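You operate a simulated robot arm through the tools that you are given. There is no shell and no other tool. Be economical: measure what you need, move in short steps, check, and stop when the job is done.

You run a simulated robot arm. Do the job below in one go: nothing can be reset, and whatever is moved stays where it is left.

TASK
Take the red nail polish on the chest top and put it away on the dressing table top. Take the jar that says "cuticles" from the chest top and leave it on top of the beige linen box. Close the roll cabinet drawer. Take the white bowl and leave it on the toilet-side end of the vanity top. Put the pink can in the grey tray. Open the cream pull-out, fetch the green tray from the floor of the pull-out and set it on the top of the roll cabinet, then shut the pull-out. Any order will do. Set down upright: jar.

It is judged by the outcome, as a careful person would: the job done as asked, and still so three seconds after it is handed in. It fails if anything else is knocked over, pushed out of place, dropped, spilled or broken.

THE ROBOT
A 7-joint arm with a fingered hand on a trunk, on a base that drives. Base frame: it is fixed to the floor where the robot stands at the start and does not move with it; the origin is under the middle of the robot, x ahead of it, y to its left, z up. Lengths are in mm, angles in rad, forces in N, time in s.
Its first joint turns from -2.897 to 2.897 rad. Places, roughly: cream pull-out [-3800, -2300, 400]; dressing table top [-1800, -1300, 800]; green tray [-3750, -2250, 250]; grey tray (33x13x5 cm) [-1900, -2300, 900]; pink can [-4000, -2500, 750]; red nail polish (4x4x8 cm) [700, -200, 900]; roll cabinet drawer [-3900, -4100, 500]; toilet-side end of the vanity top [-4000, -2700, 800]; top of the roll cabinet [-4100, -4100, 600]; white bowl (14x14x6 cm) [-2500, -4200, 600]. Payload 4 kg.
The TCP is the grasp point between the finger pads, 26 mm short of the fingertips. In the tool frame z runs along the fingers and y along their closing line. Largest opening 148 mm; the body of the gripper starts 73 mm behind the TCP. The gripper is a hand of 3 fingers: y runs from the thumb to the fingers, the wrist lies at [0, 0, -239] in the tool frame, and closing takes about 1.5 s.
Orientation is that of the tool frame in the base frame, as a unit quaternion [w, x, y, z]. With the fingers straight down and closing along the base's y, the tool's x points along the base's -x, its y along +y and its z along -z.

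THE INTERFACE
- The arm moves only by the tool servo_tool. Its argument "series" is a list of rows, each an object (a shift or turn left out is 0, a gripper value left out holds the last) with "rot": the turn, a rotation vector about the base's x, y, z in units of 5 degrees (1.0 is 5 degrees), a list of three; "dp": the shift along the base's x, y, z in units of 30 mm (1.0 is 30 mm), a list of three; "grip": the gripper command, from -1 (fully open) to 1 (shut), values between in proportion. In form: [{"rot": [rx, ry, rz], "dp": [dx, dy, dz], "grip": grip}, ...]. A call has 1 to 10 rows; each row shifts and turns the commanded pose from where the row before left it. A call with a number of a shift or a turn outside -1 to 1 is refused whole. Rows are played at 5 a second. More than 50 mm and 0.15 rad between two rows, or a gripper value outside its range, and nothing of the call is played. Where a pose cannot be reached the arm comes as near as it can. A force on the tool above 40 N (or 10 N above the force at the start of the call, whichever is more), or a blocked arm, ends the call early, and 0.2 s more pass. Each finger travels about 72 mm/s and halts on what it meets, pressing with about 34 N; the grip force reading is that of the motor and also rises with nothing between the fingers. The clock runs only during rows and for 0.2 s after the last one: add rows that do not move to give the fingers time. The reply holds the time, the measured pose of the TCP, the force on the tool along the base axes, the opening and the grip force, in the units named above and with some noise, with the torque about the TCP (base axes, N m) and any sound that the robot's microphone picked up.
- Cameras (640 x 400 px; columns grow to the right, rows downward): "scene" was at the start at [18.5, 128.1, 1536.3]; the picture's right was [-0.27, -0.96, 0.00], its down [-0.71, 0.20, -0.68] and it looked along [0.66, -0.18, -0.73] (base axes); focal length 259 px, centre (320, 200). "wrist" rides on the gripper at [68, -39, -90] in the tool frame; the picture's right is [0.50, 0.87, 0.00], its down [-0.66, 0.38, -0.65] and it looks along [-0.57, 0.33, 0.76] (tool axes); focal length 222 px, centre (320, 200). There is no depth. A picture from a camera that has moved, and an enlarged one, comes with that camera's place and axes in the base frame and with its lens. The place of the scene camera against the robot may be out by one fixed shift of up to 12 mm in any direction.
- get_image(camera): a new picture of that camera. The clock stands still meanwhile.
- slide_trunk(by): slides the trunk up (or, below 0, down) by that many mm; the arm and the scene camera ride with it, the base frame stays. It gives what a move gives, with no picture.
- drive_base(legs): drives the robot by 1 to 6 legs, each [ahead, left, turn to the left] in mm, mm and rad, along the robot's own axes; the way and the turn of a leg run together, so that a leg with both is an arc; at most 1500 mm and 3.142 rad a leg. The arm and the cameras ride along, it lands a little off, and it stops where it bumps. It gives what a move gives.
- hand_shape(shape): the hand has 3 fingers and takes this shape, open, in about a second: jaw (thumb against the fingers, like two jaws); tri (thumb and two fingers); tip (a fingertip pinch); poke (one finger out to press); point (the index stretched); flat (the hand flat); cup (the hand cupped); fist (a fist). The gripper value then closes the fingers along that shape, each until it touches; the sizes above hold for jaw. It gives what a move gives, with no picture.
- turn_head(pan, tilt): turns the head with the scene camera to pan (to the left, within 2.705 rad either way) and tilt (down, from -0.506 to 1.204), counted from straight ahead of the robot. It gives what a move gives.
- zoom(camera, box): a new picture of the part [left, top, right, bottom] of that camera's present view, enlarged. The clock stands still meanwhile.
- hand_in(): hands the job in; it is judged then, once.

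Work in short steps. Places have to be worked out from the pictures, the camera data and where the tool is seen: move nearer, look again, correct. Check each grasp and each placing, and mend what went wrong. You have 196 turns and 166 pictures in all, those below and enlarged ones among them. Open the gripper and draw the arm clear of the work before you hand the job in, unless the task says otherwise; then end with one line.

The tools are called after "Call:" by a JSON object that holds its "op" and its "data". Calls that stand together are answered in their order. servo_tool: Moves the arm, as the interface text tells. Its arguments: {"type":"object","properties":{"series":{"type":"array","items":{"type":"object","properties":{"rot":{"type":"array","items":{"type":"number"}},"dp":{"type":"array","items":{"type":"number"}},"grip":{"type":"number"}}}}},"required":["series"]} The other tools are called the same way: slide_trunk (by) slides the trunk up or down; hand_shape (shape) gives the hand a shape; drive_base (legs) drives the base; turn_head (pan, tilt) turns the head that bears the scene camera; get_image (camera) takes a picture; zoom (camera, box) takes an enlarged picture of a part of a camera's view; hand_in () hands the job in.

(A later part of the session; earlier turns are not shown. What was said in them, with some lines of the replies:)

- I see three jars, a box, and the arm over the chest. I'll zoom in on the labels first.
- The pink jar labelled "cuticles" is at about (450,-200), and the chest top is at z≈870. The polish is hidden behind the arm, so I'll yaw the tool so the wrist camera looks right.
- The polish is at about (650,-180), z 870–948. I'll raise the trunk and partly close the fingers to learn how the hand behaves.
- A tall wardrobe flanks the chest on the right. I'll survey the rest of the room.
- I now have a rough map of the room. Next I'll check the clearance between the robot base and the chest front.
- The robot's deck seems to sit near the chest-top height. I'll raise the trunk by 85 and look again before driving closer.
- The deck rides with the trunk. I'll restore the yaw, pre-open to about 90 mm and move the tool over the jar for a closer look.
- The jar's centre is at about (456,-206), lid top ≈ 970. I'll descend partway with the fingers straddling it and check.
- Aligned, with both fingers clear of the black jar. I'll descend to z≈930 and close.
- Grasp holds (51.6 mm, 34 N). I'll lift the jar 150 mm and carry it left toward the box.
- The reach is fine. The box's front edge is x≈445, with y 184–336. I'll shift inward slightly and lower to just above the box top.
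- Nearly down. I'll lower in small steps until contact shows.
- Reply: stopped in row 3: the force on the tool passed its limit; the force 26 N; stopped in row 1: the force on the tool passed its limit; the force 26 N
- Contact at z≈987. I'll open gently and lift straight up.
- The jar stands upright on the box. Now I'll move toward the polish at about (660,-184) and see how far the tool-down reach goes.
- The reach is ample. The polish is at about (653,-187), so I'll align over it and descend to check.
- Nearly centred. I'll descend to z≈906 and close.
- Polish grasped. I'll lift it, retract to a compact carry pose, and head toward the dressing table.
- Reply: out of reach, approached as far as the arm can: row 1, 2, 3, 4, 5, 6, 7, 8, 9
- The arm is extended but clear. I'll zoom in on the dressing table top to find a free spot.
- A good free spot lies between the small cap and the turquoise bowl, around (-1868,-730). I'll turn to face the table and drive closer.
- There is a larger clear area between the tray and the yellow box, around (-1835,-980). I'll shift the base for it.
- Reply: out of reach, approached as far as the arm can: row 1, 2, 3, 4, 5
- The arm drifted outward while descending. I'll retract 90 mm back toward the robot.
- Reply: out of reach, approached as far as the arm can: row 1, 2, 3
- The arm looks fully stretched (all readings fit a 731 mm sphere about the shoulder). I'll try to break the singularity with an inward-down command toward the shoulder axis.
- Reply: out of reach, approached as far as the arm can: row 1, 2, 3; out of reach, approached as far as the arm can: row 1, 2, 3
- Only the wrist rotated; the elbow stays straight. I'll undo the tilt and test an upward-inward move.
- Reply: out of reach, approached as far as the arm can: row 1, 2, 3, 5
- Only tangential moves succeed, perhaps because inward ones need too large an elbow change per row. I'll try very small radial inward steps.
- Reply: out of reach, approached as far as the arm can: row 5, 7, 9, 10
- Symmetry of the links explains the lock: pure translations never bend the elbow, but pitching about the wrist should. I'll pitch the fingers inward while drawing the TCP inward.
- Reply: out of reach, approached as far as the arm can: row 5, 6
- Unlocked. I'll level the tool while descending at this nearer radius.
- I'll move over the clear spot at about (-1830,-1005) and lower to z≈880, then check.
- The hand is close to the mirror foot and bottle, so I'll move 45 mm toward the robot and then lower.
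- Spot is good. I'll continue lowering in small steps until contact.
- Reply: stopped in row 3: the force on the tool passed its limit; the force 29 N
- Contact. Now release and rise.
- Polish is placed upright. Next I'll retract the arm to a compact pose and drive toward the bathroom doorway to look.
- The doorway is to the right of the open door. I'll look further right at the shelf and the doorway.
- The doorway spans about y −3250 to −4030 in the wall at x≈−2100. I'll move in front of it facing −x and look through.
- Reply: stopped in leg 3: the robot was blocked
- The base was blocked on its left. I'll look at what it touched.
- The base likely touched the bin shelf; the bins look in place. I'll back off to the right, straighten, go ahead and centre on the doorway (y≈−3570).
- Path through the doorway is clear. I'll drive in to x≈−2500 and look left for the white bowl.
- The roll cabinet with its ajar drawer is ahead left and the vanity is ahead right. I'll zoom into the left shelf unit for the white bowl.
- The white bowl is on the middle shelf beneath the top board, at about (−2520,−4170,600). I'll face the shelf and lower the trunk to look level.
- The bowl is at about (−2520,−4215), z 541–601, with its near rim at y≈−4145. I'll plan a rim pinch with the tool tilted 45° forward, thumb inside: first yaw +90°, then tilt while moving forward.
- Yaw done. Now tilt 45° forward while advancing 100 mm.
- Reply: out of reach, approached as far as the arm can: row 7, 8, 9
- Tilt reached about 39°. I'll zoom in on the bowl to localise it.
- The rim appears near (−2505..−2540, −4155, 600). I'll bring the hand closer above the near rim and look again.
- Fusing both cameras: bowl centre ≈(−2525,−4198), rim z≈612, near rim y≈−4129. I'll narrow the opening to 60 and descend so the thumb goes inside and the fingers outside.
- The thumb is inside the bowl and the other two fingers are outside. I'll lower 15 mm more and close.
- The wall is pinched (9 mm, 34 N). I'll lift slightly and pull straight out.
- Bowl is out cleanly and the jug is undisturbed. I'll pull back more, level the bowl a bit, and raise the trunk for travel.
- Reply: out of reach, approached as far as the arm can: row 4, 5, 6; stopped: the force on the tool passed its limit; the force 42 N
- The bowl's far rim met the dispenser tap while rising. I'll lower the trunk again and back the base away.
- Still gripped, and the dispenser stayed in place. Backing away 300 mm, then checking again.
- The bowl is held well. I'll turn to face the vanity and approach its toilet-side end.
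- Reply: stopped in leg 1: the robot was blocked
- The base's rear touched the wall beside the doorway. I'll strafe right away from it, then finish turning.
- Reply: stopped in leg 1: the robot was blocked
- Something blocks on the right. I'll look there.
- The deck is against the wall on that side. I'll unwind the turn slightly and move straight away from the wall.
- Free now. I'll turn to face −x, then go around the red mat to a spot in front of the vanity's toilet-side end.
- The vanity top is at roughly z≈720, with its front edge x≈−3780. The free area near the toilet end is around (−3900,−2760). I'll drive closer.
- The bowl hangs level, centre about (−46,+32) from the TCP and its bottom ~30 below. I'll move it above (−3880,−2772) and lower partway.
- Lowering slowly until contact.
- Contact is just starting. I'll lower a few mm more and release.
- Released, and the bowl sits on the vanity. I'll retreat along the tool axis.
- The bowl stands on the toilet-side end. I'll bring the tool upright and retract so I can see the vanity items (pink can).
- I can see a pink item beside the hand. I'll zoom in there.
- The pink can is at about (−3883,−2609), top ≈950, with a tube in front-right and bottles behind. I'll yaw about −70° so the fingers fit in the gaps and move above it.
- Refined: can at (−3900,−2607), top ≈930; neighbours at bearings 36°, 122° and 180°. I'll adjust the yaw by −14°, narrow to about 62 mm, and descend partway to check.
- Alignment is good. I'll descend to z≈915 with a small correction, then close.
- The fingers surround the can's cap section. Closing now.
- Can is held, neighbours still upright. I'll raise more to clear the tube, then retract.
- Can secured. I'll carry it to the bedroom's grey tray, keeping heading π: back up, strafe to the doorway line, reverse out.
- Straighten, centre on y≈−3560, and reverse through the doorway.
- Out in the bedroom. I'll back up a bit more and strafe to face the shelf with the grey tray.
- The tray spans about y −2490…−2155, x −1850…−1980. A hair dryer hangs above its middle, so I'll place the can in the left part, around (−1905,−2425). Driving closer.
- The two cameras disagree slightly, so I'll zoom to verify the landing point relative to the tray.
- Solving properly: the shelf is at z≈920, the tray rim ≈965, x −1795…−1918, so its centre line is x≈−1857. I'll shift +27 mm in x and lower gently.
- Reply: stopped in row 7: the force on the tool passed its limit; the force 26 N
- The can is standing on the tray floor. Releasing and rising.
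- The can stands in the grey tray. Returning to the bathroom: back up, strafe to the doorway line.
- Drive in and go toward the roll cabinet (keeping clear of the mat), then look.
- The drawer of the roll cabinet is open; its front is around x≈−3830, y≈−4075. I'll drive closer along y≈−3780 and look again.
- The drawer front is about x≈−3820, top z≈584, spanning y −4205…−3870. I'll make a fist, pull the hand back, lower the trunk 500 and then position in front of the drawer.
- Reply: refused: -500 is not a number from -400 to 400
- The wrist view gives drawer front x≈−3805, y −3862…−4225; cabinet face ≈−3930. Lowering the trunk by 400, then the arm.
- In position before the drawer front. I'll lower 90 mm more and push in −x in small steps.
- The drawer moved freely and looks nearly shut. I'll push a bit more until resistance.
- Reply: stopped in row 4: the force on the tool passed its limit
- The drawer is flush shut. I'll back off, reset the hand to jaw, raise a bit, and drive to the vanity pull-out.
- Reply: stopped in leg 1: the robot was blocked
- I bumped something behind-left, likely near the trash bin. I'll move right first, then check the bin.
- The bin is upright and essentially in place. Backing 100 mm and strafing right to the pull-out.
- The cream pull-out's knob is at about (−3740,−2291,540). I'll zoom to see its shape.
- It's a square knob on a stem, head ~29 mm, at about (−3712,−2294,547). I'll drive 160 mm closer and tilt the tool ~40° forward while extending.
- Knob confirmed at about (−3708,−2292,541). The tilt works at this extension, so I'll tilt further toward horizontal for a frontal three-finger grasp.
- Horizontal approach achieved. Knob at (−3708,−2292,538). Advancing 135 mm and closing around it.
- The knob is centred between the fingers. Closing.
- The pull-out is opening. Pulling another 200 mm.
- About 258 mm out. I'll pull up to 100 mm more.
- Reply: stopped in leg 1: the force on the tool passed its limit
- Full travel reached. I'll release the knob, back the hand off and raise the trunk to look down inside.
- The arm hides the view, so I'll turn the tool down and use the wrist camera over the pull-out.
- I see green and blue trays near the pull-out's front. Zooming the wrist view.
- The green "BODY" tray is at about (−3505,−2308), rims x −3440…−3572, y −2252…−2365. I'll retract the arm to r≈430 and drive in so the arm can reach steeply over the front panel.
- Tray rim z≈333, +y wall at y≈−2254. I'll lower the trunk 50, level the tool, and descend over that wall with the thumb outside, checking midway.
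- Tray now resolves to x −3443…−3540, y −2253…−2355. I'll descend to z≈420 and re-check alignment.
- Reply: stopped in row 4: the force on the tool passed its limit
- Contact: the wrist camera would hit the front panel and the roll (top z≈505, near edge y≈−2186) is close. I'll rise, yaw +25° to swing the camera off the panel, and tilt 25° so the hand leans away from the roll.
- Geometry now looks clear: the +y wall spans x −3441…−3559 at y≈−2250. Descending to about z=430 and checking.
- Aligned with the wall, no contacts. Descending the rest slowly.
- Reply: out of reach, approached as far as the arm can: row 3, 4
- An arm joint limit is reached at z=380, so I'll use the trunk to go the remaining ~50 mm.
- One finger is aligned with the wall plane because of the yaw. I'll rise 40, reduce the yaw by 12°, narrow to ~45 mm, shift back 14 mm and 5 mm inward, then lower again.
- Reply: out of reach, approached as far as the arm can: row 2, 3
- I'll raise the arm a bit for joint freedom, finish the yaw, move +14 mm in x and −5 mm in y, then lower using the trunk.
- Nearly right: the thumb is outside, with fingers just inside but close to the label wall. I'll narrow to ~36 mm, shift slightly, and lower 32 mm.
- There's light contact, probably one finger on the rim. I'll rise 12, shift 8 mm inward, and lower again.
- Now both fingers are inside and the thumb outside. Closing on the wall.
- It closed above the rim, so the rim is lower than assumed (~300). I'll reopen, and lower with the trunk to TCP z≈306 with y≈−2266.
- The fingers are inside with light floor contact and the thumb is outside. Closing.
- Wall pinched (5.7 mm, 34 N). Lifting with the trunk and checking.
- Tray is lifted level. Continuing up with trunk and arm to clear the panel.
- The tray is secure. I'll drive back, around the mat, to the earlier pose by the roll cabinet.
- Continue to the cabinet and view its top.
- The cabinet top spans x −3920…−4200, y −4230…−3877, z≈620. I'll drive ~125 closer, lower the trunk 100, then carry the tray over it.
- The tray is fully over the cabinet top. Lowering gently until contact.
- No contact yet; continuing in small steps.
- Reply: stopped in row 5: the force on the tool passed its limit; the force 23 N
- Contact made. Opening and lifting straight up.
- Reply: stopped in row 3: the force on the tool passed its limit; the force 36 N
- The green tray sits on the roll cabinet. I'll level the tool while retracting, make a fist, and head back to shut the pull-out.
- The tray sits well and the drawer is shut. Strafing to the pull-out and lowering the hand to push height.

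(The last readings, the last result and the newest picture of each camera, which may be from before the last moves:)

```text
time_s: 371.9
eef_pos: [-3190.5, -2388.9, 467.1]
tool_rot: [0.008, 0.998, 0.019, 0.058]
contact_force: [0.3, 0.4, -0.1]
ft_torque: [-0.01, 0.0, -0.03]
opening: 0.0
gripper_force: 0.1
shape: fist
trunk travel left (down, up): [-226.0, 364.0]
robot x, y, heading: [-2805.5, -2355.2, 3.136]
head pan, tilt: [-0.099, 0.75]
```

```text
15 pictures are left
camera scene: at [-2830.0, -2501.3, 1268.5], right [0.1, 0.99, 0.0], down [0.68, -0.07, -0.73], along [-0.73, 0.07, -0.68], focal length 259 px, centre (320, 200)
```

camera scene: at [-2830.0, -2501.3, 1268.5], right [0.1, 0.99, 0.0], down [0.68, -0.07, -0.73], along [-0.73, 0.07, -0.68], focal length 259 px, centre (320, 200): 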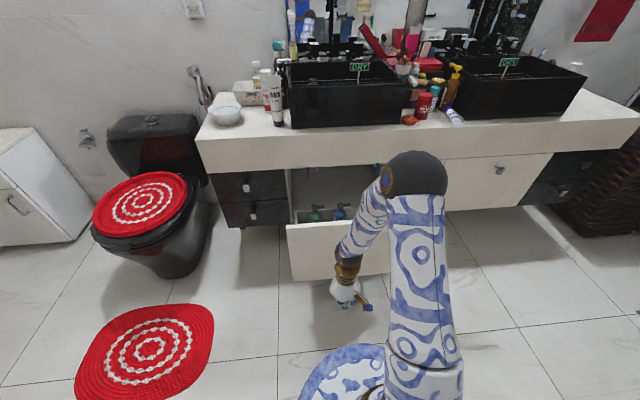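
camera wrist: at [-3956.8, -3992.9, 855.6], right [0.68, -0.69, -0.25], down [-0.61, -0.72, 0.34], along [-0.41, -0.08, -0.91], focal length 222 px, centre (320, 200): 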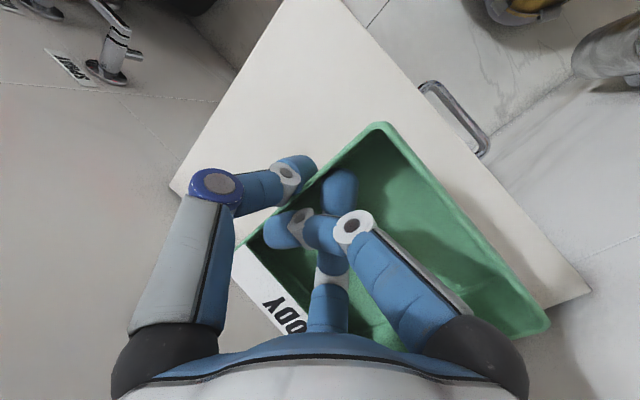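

Ready. I'll drive ahead so the fist pushes the panel, in two stages.

Call:
{"op": "drive_base", "data": {"legs": [[330, 0, 0]]}}

Call:
{"op": "get_image", "data": {"camera": "scene"}}

```text
time_s: 374.1
eef_pos: [-3526.7, -2390.2, 468.0]
tool_rot: [0.008, 0.998, 0.022, 0.058]
contact_force: [0.0, 1.2, -0.1]
ft_torque: [-0.01, 0.01, -0.01]
opening: 0.2
gripper_force: 0.0
shape: fist
trunk travel left (down, up): [-226.0, 364.0]
robot x, y, heading: [-3146.2, -2358.0, -3.137]
head pan, tilt: [-0.099, 0.75]
```

```text
14 pictures are left
camera scene: at [-3165.2, -2501.0, 1268.5], right [0.1, 1.0, 0.0], down [0.68, -0.07, -0.73], along [-0.73, 0.07, -0.68], focal length 259 px, centre (320, 200)
```

scene: 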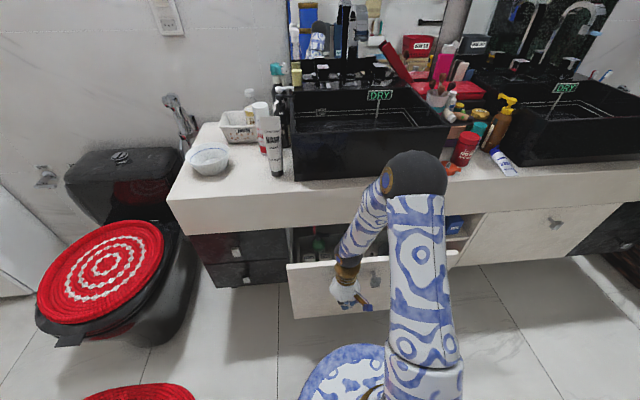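

The panel is sliding in. Continue 130 mm, then finish with the arm.

Call:
{"op": "drive_base", "data": {"legs": [[120, 0, 0]]}}

Call:
{"op": "servo_tool", "data": {"series": [{"dp": [-0.4, 0, 0]}, {"dp": [-0.4, 0, 0]}, {"dp": [-0.4, 0, 0]}, {"dp": [-0.4, 0, 0]}, {"dp": [-0.4, 0, 0]}, {"dp": [-0.4, 0, 0]}, {"dp": [-0.4, 0, 0]}, {"dp": [-0.4, 0, 0]}, {"dp": [-0.4, 0, 0]}, {"dp": [-0.4, 0, 0]}]}}

Call:
{"op": "get_image", "data": {"camera": "scene"}}

```text
time_s: 375.4
eef_pos: [-3646.3, -2389.6, 467.8]
tool_rot: [0.007, 0.998, 0.021, 0.057]
contact_force: [0.3, -0.4, 0.5]
ft_torque: [0.02, 0.01, -0.02]
opening: 0.4
gripper_force: 0.0
shape: fist
trunk travel left (down, up): [-226.0, 364.0]
robot x, y, heading: [-3265.6, -2360.2, -3.141]
head pan, tilt: [-0.099, 0.75]
```

```text
time_s: 377.4
eef_pos: [-3652.7, -2369.8, 465.5]
tool_rot: [0.033, 0.993, -0.025, 0.11]
contact_force: [0.8, -0.5, 1.0]
ft_torque: [0.18, 0.13, 0.02]
opening: 0.0
gripper_force: 0.1
shape: fist
trunk travel left (down, up): [-226.0, 364.0]
robot x, y, heading: [-3223.9, -2351.3, 3.076]
head pan, tilt: [-0.099, 0.75]
stopped in row 10: the arm was blocked; the commanded pose is now the measured one
```

```text
13 pictures are left
camera scene: at [-3144.7, -2707.9, 1243.2], right [0.16, 0.97, 0.16], down [0.61, 0.03, -0.79], along [-0.78, 0.23, -0.59], focal length 259 px, centre (320, 200)
```

scene: 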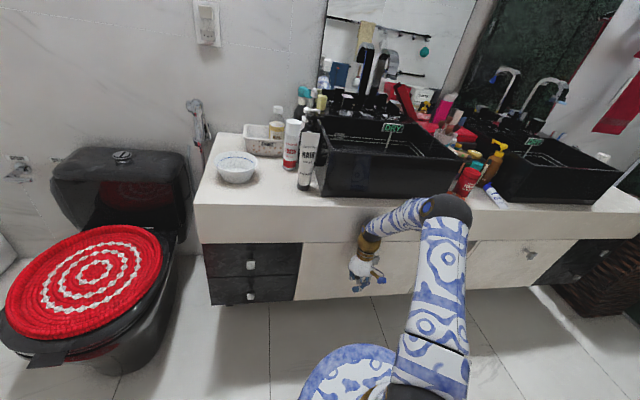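

The pull-out looks shut, and the over-push shoved the base back and tilted it. I'll relieve immediately by retracting the hand.

Call:
{"op": "servo_tool", "data": {"series": [{"dp": [0.3, 0, 0]}, {"dp": [0.4, 0, 0]}, {"dp": [0.5, 0, 0]}, {"dp": [0.5, 0, 0]}, {"dp": [0.5, 0, 0]}]}}

Call:
{"op": "get_image", "data": {"camera": "scene"}}

```text
time_s: 377.8
eef_pos: [-3634.4, -2296.1, 423.5]
tool_rot: [0.146, 0.975, -0.037, 0.165]
contact_force: [11.2, -9.6, -1.1]
ft_torque: [0.9, 0.96, -0.04]
opening: 0.2
gripper_force: 0.1
shape: fist
trunk travel left (down, up): [-226.0, 364.0]
robot x, y, heading: [-3210.7, -2339.7, 3.057]
head pan, tilt: [-0.099, 0.75]
stopped in row 1: the arm was blocked; the commanded pose is now the measured one
```

```text
12 pictures are left
camera scene: at [-3172.5, -2610.9, 1259.7], right [0.18, 0.98, 0.09], down [0.63, -0.05, -0.78], along [-0.76, 0.2, -0.62], focal length 259 px, centre (320, 200)
```

scene: 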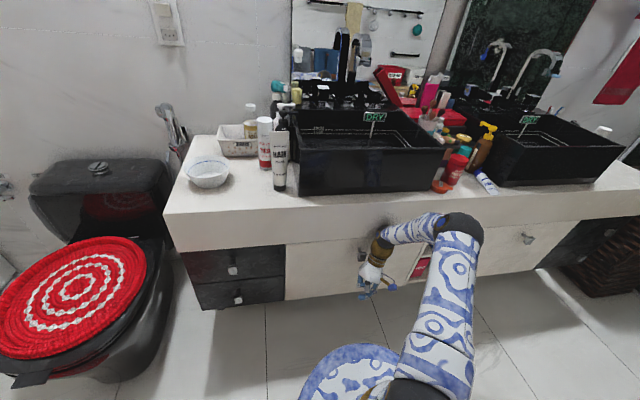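

The robot is rocking back. I'll let it settle with still rows and then ease away.

Call:
{"op": "servo_tool", "data": {"series": [{}, {}, {}, {}, {}]}}

Call:
{"op": "servo_tool", "data": {"series": [{"dp": [0.3, -0.2, 0]}, {"dp": [0.4, -0.2, 0]}, {"dp": [0.5, -0.2, 0]}]}}

```text
time_s: 378.1
eef_pos: [-3626.7, -2187.3, 357.8]
tool_rot: [0.222, 0.953, -0.055, 0.199]
contact_force: [17.4, 3.1, -9.4]
ft_torque: [-0.62, 1.06, -0.96]
opening: 0.3
gripper_force: 0.1
shape: fist
trunk travel left (down, up): [-226.0, 364.0]
robot x, y, heading: [-3193.3, -2325.7, 2.995]
head pan, tilt: [-0.099, 0.75]
stopped in row 1: the arm was blocked; the commanded pose is now the measured one
```

```text
time_s: 378.9
eef_pos: [-3602.8, -2262.0, 377.9]
tool_rot: [0.188, 0.963, -0.036, 0.191]
contact_force: [-0.3, 0.1, -0.1]
ft_torque: [0.0, 0.04, 0.02]
opening: 0.3
gripper_force: 0.2
shape: fist
trunk travel left (down, up): [-226.0, 364.0]
robot x, y, heading: [-3192.6, -2339.1, 3.027]
head pan, tilt: [-0.099, 0.75]
```

Forces are zero now. Checking the state.

Call:
{"op": "servo_tool", "data": {"series": [{"dp": [0.4, 0, 0]}, {"dp": [0.4, 0, 0]}, {}, {}, {}]}}

Call:
{"op": "get_image", "data": {"camera": "scene"}}

```text
time_s: 380.1
eef_pos: [-3578.9, -2254.4, 377.5]
tool_rot: [0.189, 0.962, -0.04, 0.193]
contact_force: [-0.1, 0.2, -0.4]
ft_torque: [0.01, 0.02, -0.01]
opening: 0.0
gripper_force: 0.1
shape: fist
trunk travel left (down, up): [-226.0, 364.0]
robot x, y, heading: [-3197.3, -2335.5, 3.021]
head pan, tilt: [-0.099, 0.75]
```

```text
11 pictures are left
camera scene: at [-3233.9, -2476.6, 1268.5], right [0.22, 0.98, 0.0], down [0.67, -0.15, -0.73], along [-0.71, 0.16, -0.68], focal length 259 px, centre (320, 200)
```

scene: 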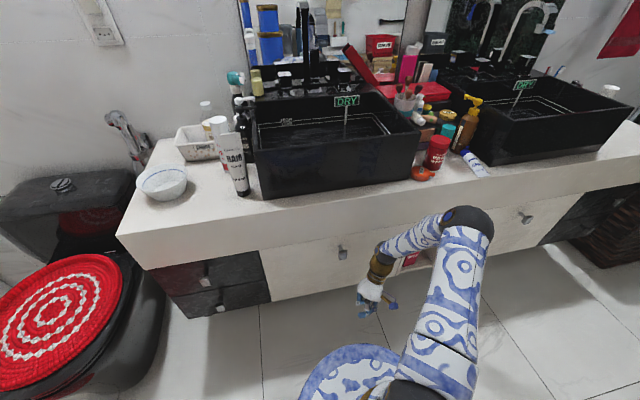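

The robot is level again and nothing on the vanity has toppled. Back off and zoom on the pull-out to verify it's flush.

Call:
{"op": "drive_base", "data": {"legs": [[-250, 0, 0]]}}

Call:
{"op": "turn_head", "data": {"pan": 0.1, "tilt": 0.65}}

Call:
{"op": "get_image", "data": {"camera": "scene"}}

```text
time_s: 381.9
eef_pos: [-3332.8, -2286.0, 376.8]
tool_rot: [0.188, 0.962, -0.036, 0.194]
contact_force: [0.6, -0.4, -0.2]
ft_torque: [-0.02, -0.01, 0.0]
opening: 0.2
gripper_force: 0.0
shape: fist
trunk travel left (down, up): [-226.0, 364.0]
robot x, y, heading: [-2951.0, -2363.5, 3.032]
head pan, tilt: [-0.099, 0.75]
```

```text
time_s: 382.6
eef_pos: [-3333.3, -2285.3, 377.0]
tool_rot: [0.188, 0.962, -0.036, 0.193]
contact_force: [-0.6, 0.3, 0.9]
ft_torque: [0.0, 0.0, -0.02]
opening: 0.2
gripper_force: 0.1
shape: fist
trunk travel left (down, up): [-226.0, 364.0]
robot x, y, heading: [-2950.0, -2364.2, 3.029]
head pan, tilt: [0.099, 0.649]
```

```text
10 pictures are left
camera scene: at [-2991.6, -2521.7, 1277.1], right [0.01, 1.0, 0.0], down [0.6, -0.01, -0.8], along [-0.8, 0.01, -0.6], focal length 259 px, centre (320, 200)
```

scene: 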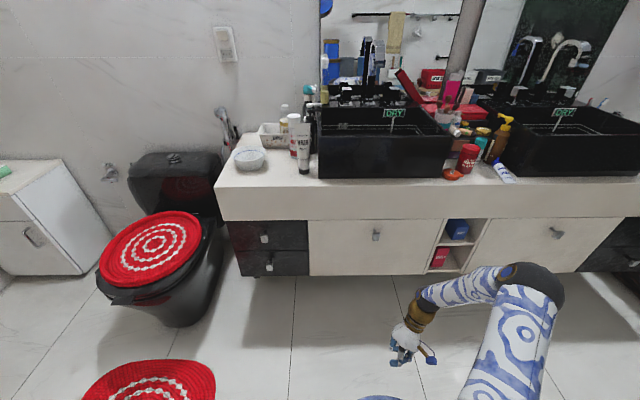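

Call:
{"op": "zoom", "data": {"camera": "scene", "box": [200, 180, 500, 300]}}

```text
2.13 times, centred on (350, 240) of scene
camera zoom: at [-2991.6, -2521.7, 1277.1], right [0.01, 1.0, 0.0], down [0.6, -0.01, -0.8], along [-0.8, 0.01, -0.6], focal length 552 px, centre (256, 115)
```

zoom: 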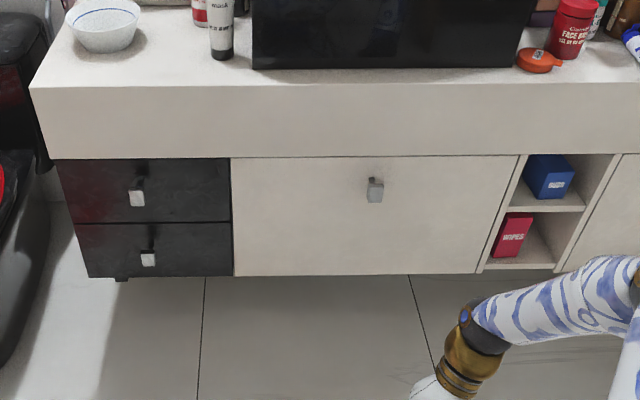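

The pull-out is flush shut and everything is in place. I'll open the hand in a clear position, then hand in.

Call:
{"op": "hand_shape", "data": {"shape": "jaw"}}

Call:
{"op": "drive_base", "data": {"legs": [[-120, 0, 0]]}}

Call:
{"op": "turn_head", "data": {"pan": 0.6, "tilt": 0.5}}

Call:
{"op": "get_image", "data": {"camera": "scene"}}

```text
time_s: 383.5
eef_pos: [-3333.1, -2286.4, 377.0]
tool_rot: [0.187, 0.962, -0.036, 0.194]
contact_force: [-0.4, -0.5, 0.0]
ft_torque: [-0.04, 0.0, -0.02]
opening: 147.9
gripper_force: 0.0
shape: jaw
trunk travel left (down, up): [-226.0, 364.0]
robot x, y, heading: [-2949.4, -2368.3, 3.035]
head pan, tilt: [0.099, 0.649]
```

```text
time_s: 384.8
eef_pos: [-3209.9, -2300.8, 376.1]
tool_rot: [0.187, 0.962, -0.035, 0.194]
contact_force: [0.1, -0.2, -0.2]
ft_torque: [0.0, 0.02, -0.01]
opening: 148.0
gripper_force: 0.0
shape: jaw
trunk travel left (down, up): [-226.0, 364.0]
robot x, y, heading: [-2828.9, -2379.6, 3.033]
head pan, tilt: [0.099, 0.649]
```

```text
time_s: 385.7
eef_pos: [-3210.3, -2301.8, 377.9]
tool_rot: [0.188, 0.962, -0.036, 0.194]
contact_force: [-0.5, -0.7, -0.2]
ft_torque: [0.02, -0.01, -0.02]
opening: 147.9
gripper_force: 0.1
shape: jaw
trunk travel left (down, up): [-226.0, 364.0]
robot x, y, heading: [-2828.4, -2379.8, 3.032]
head pan, tilt: [0.6, 0.499]
```

```text
8 pictures are left
camera scene: at [-2862.5, -2579.1, 1290.4], right [-0.47, 0.88, 0.0], down [0.42, 0.23, -0.88], along [-0.77, -0.41, -0.48], focal length 259 px, centre (320, 200)
```

scene: 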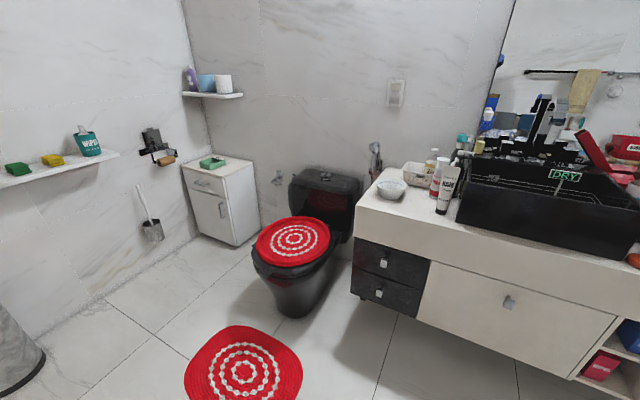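

The green tray is on the roll cabinet, its drawer is closed, the bowl is on the vanity end and the pull-out is shut. Handing in.

Call:
{"op": "hand_in", "data": {}}

```text
The job is handed in.
```

All six items are done and I have handed the job in. While I shut the pull-out, an over-push briefly rocked the robot. Earlier, its base also bumped the bedroom bin shelf, a bathroom wall and probably the trash bin. Nothing I could see afterwards was knocked over or out of place.
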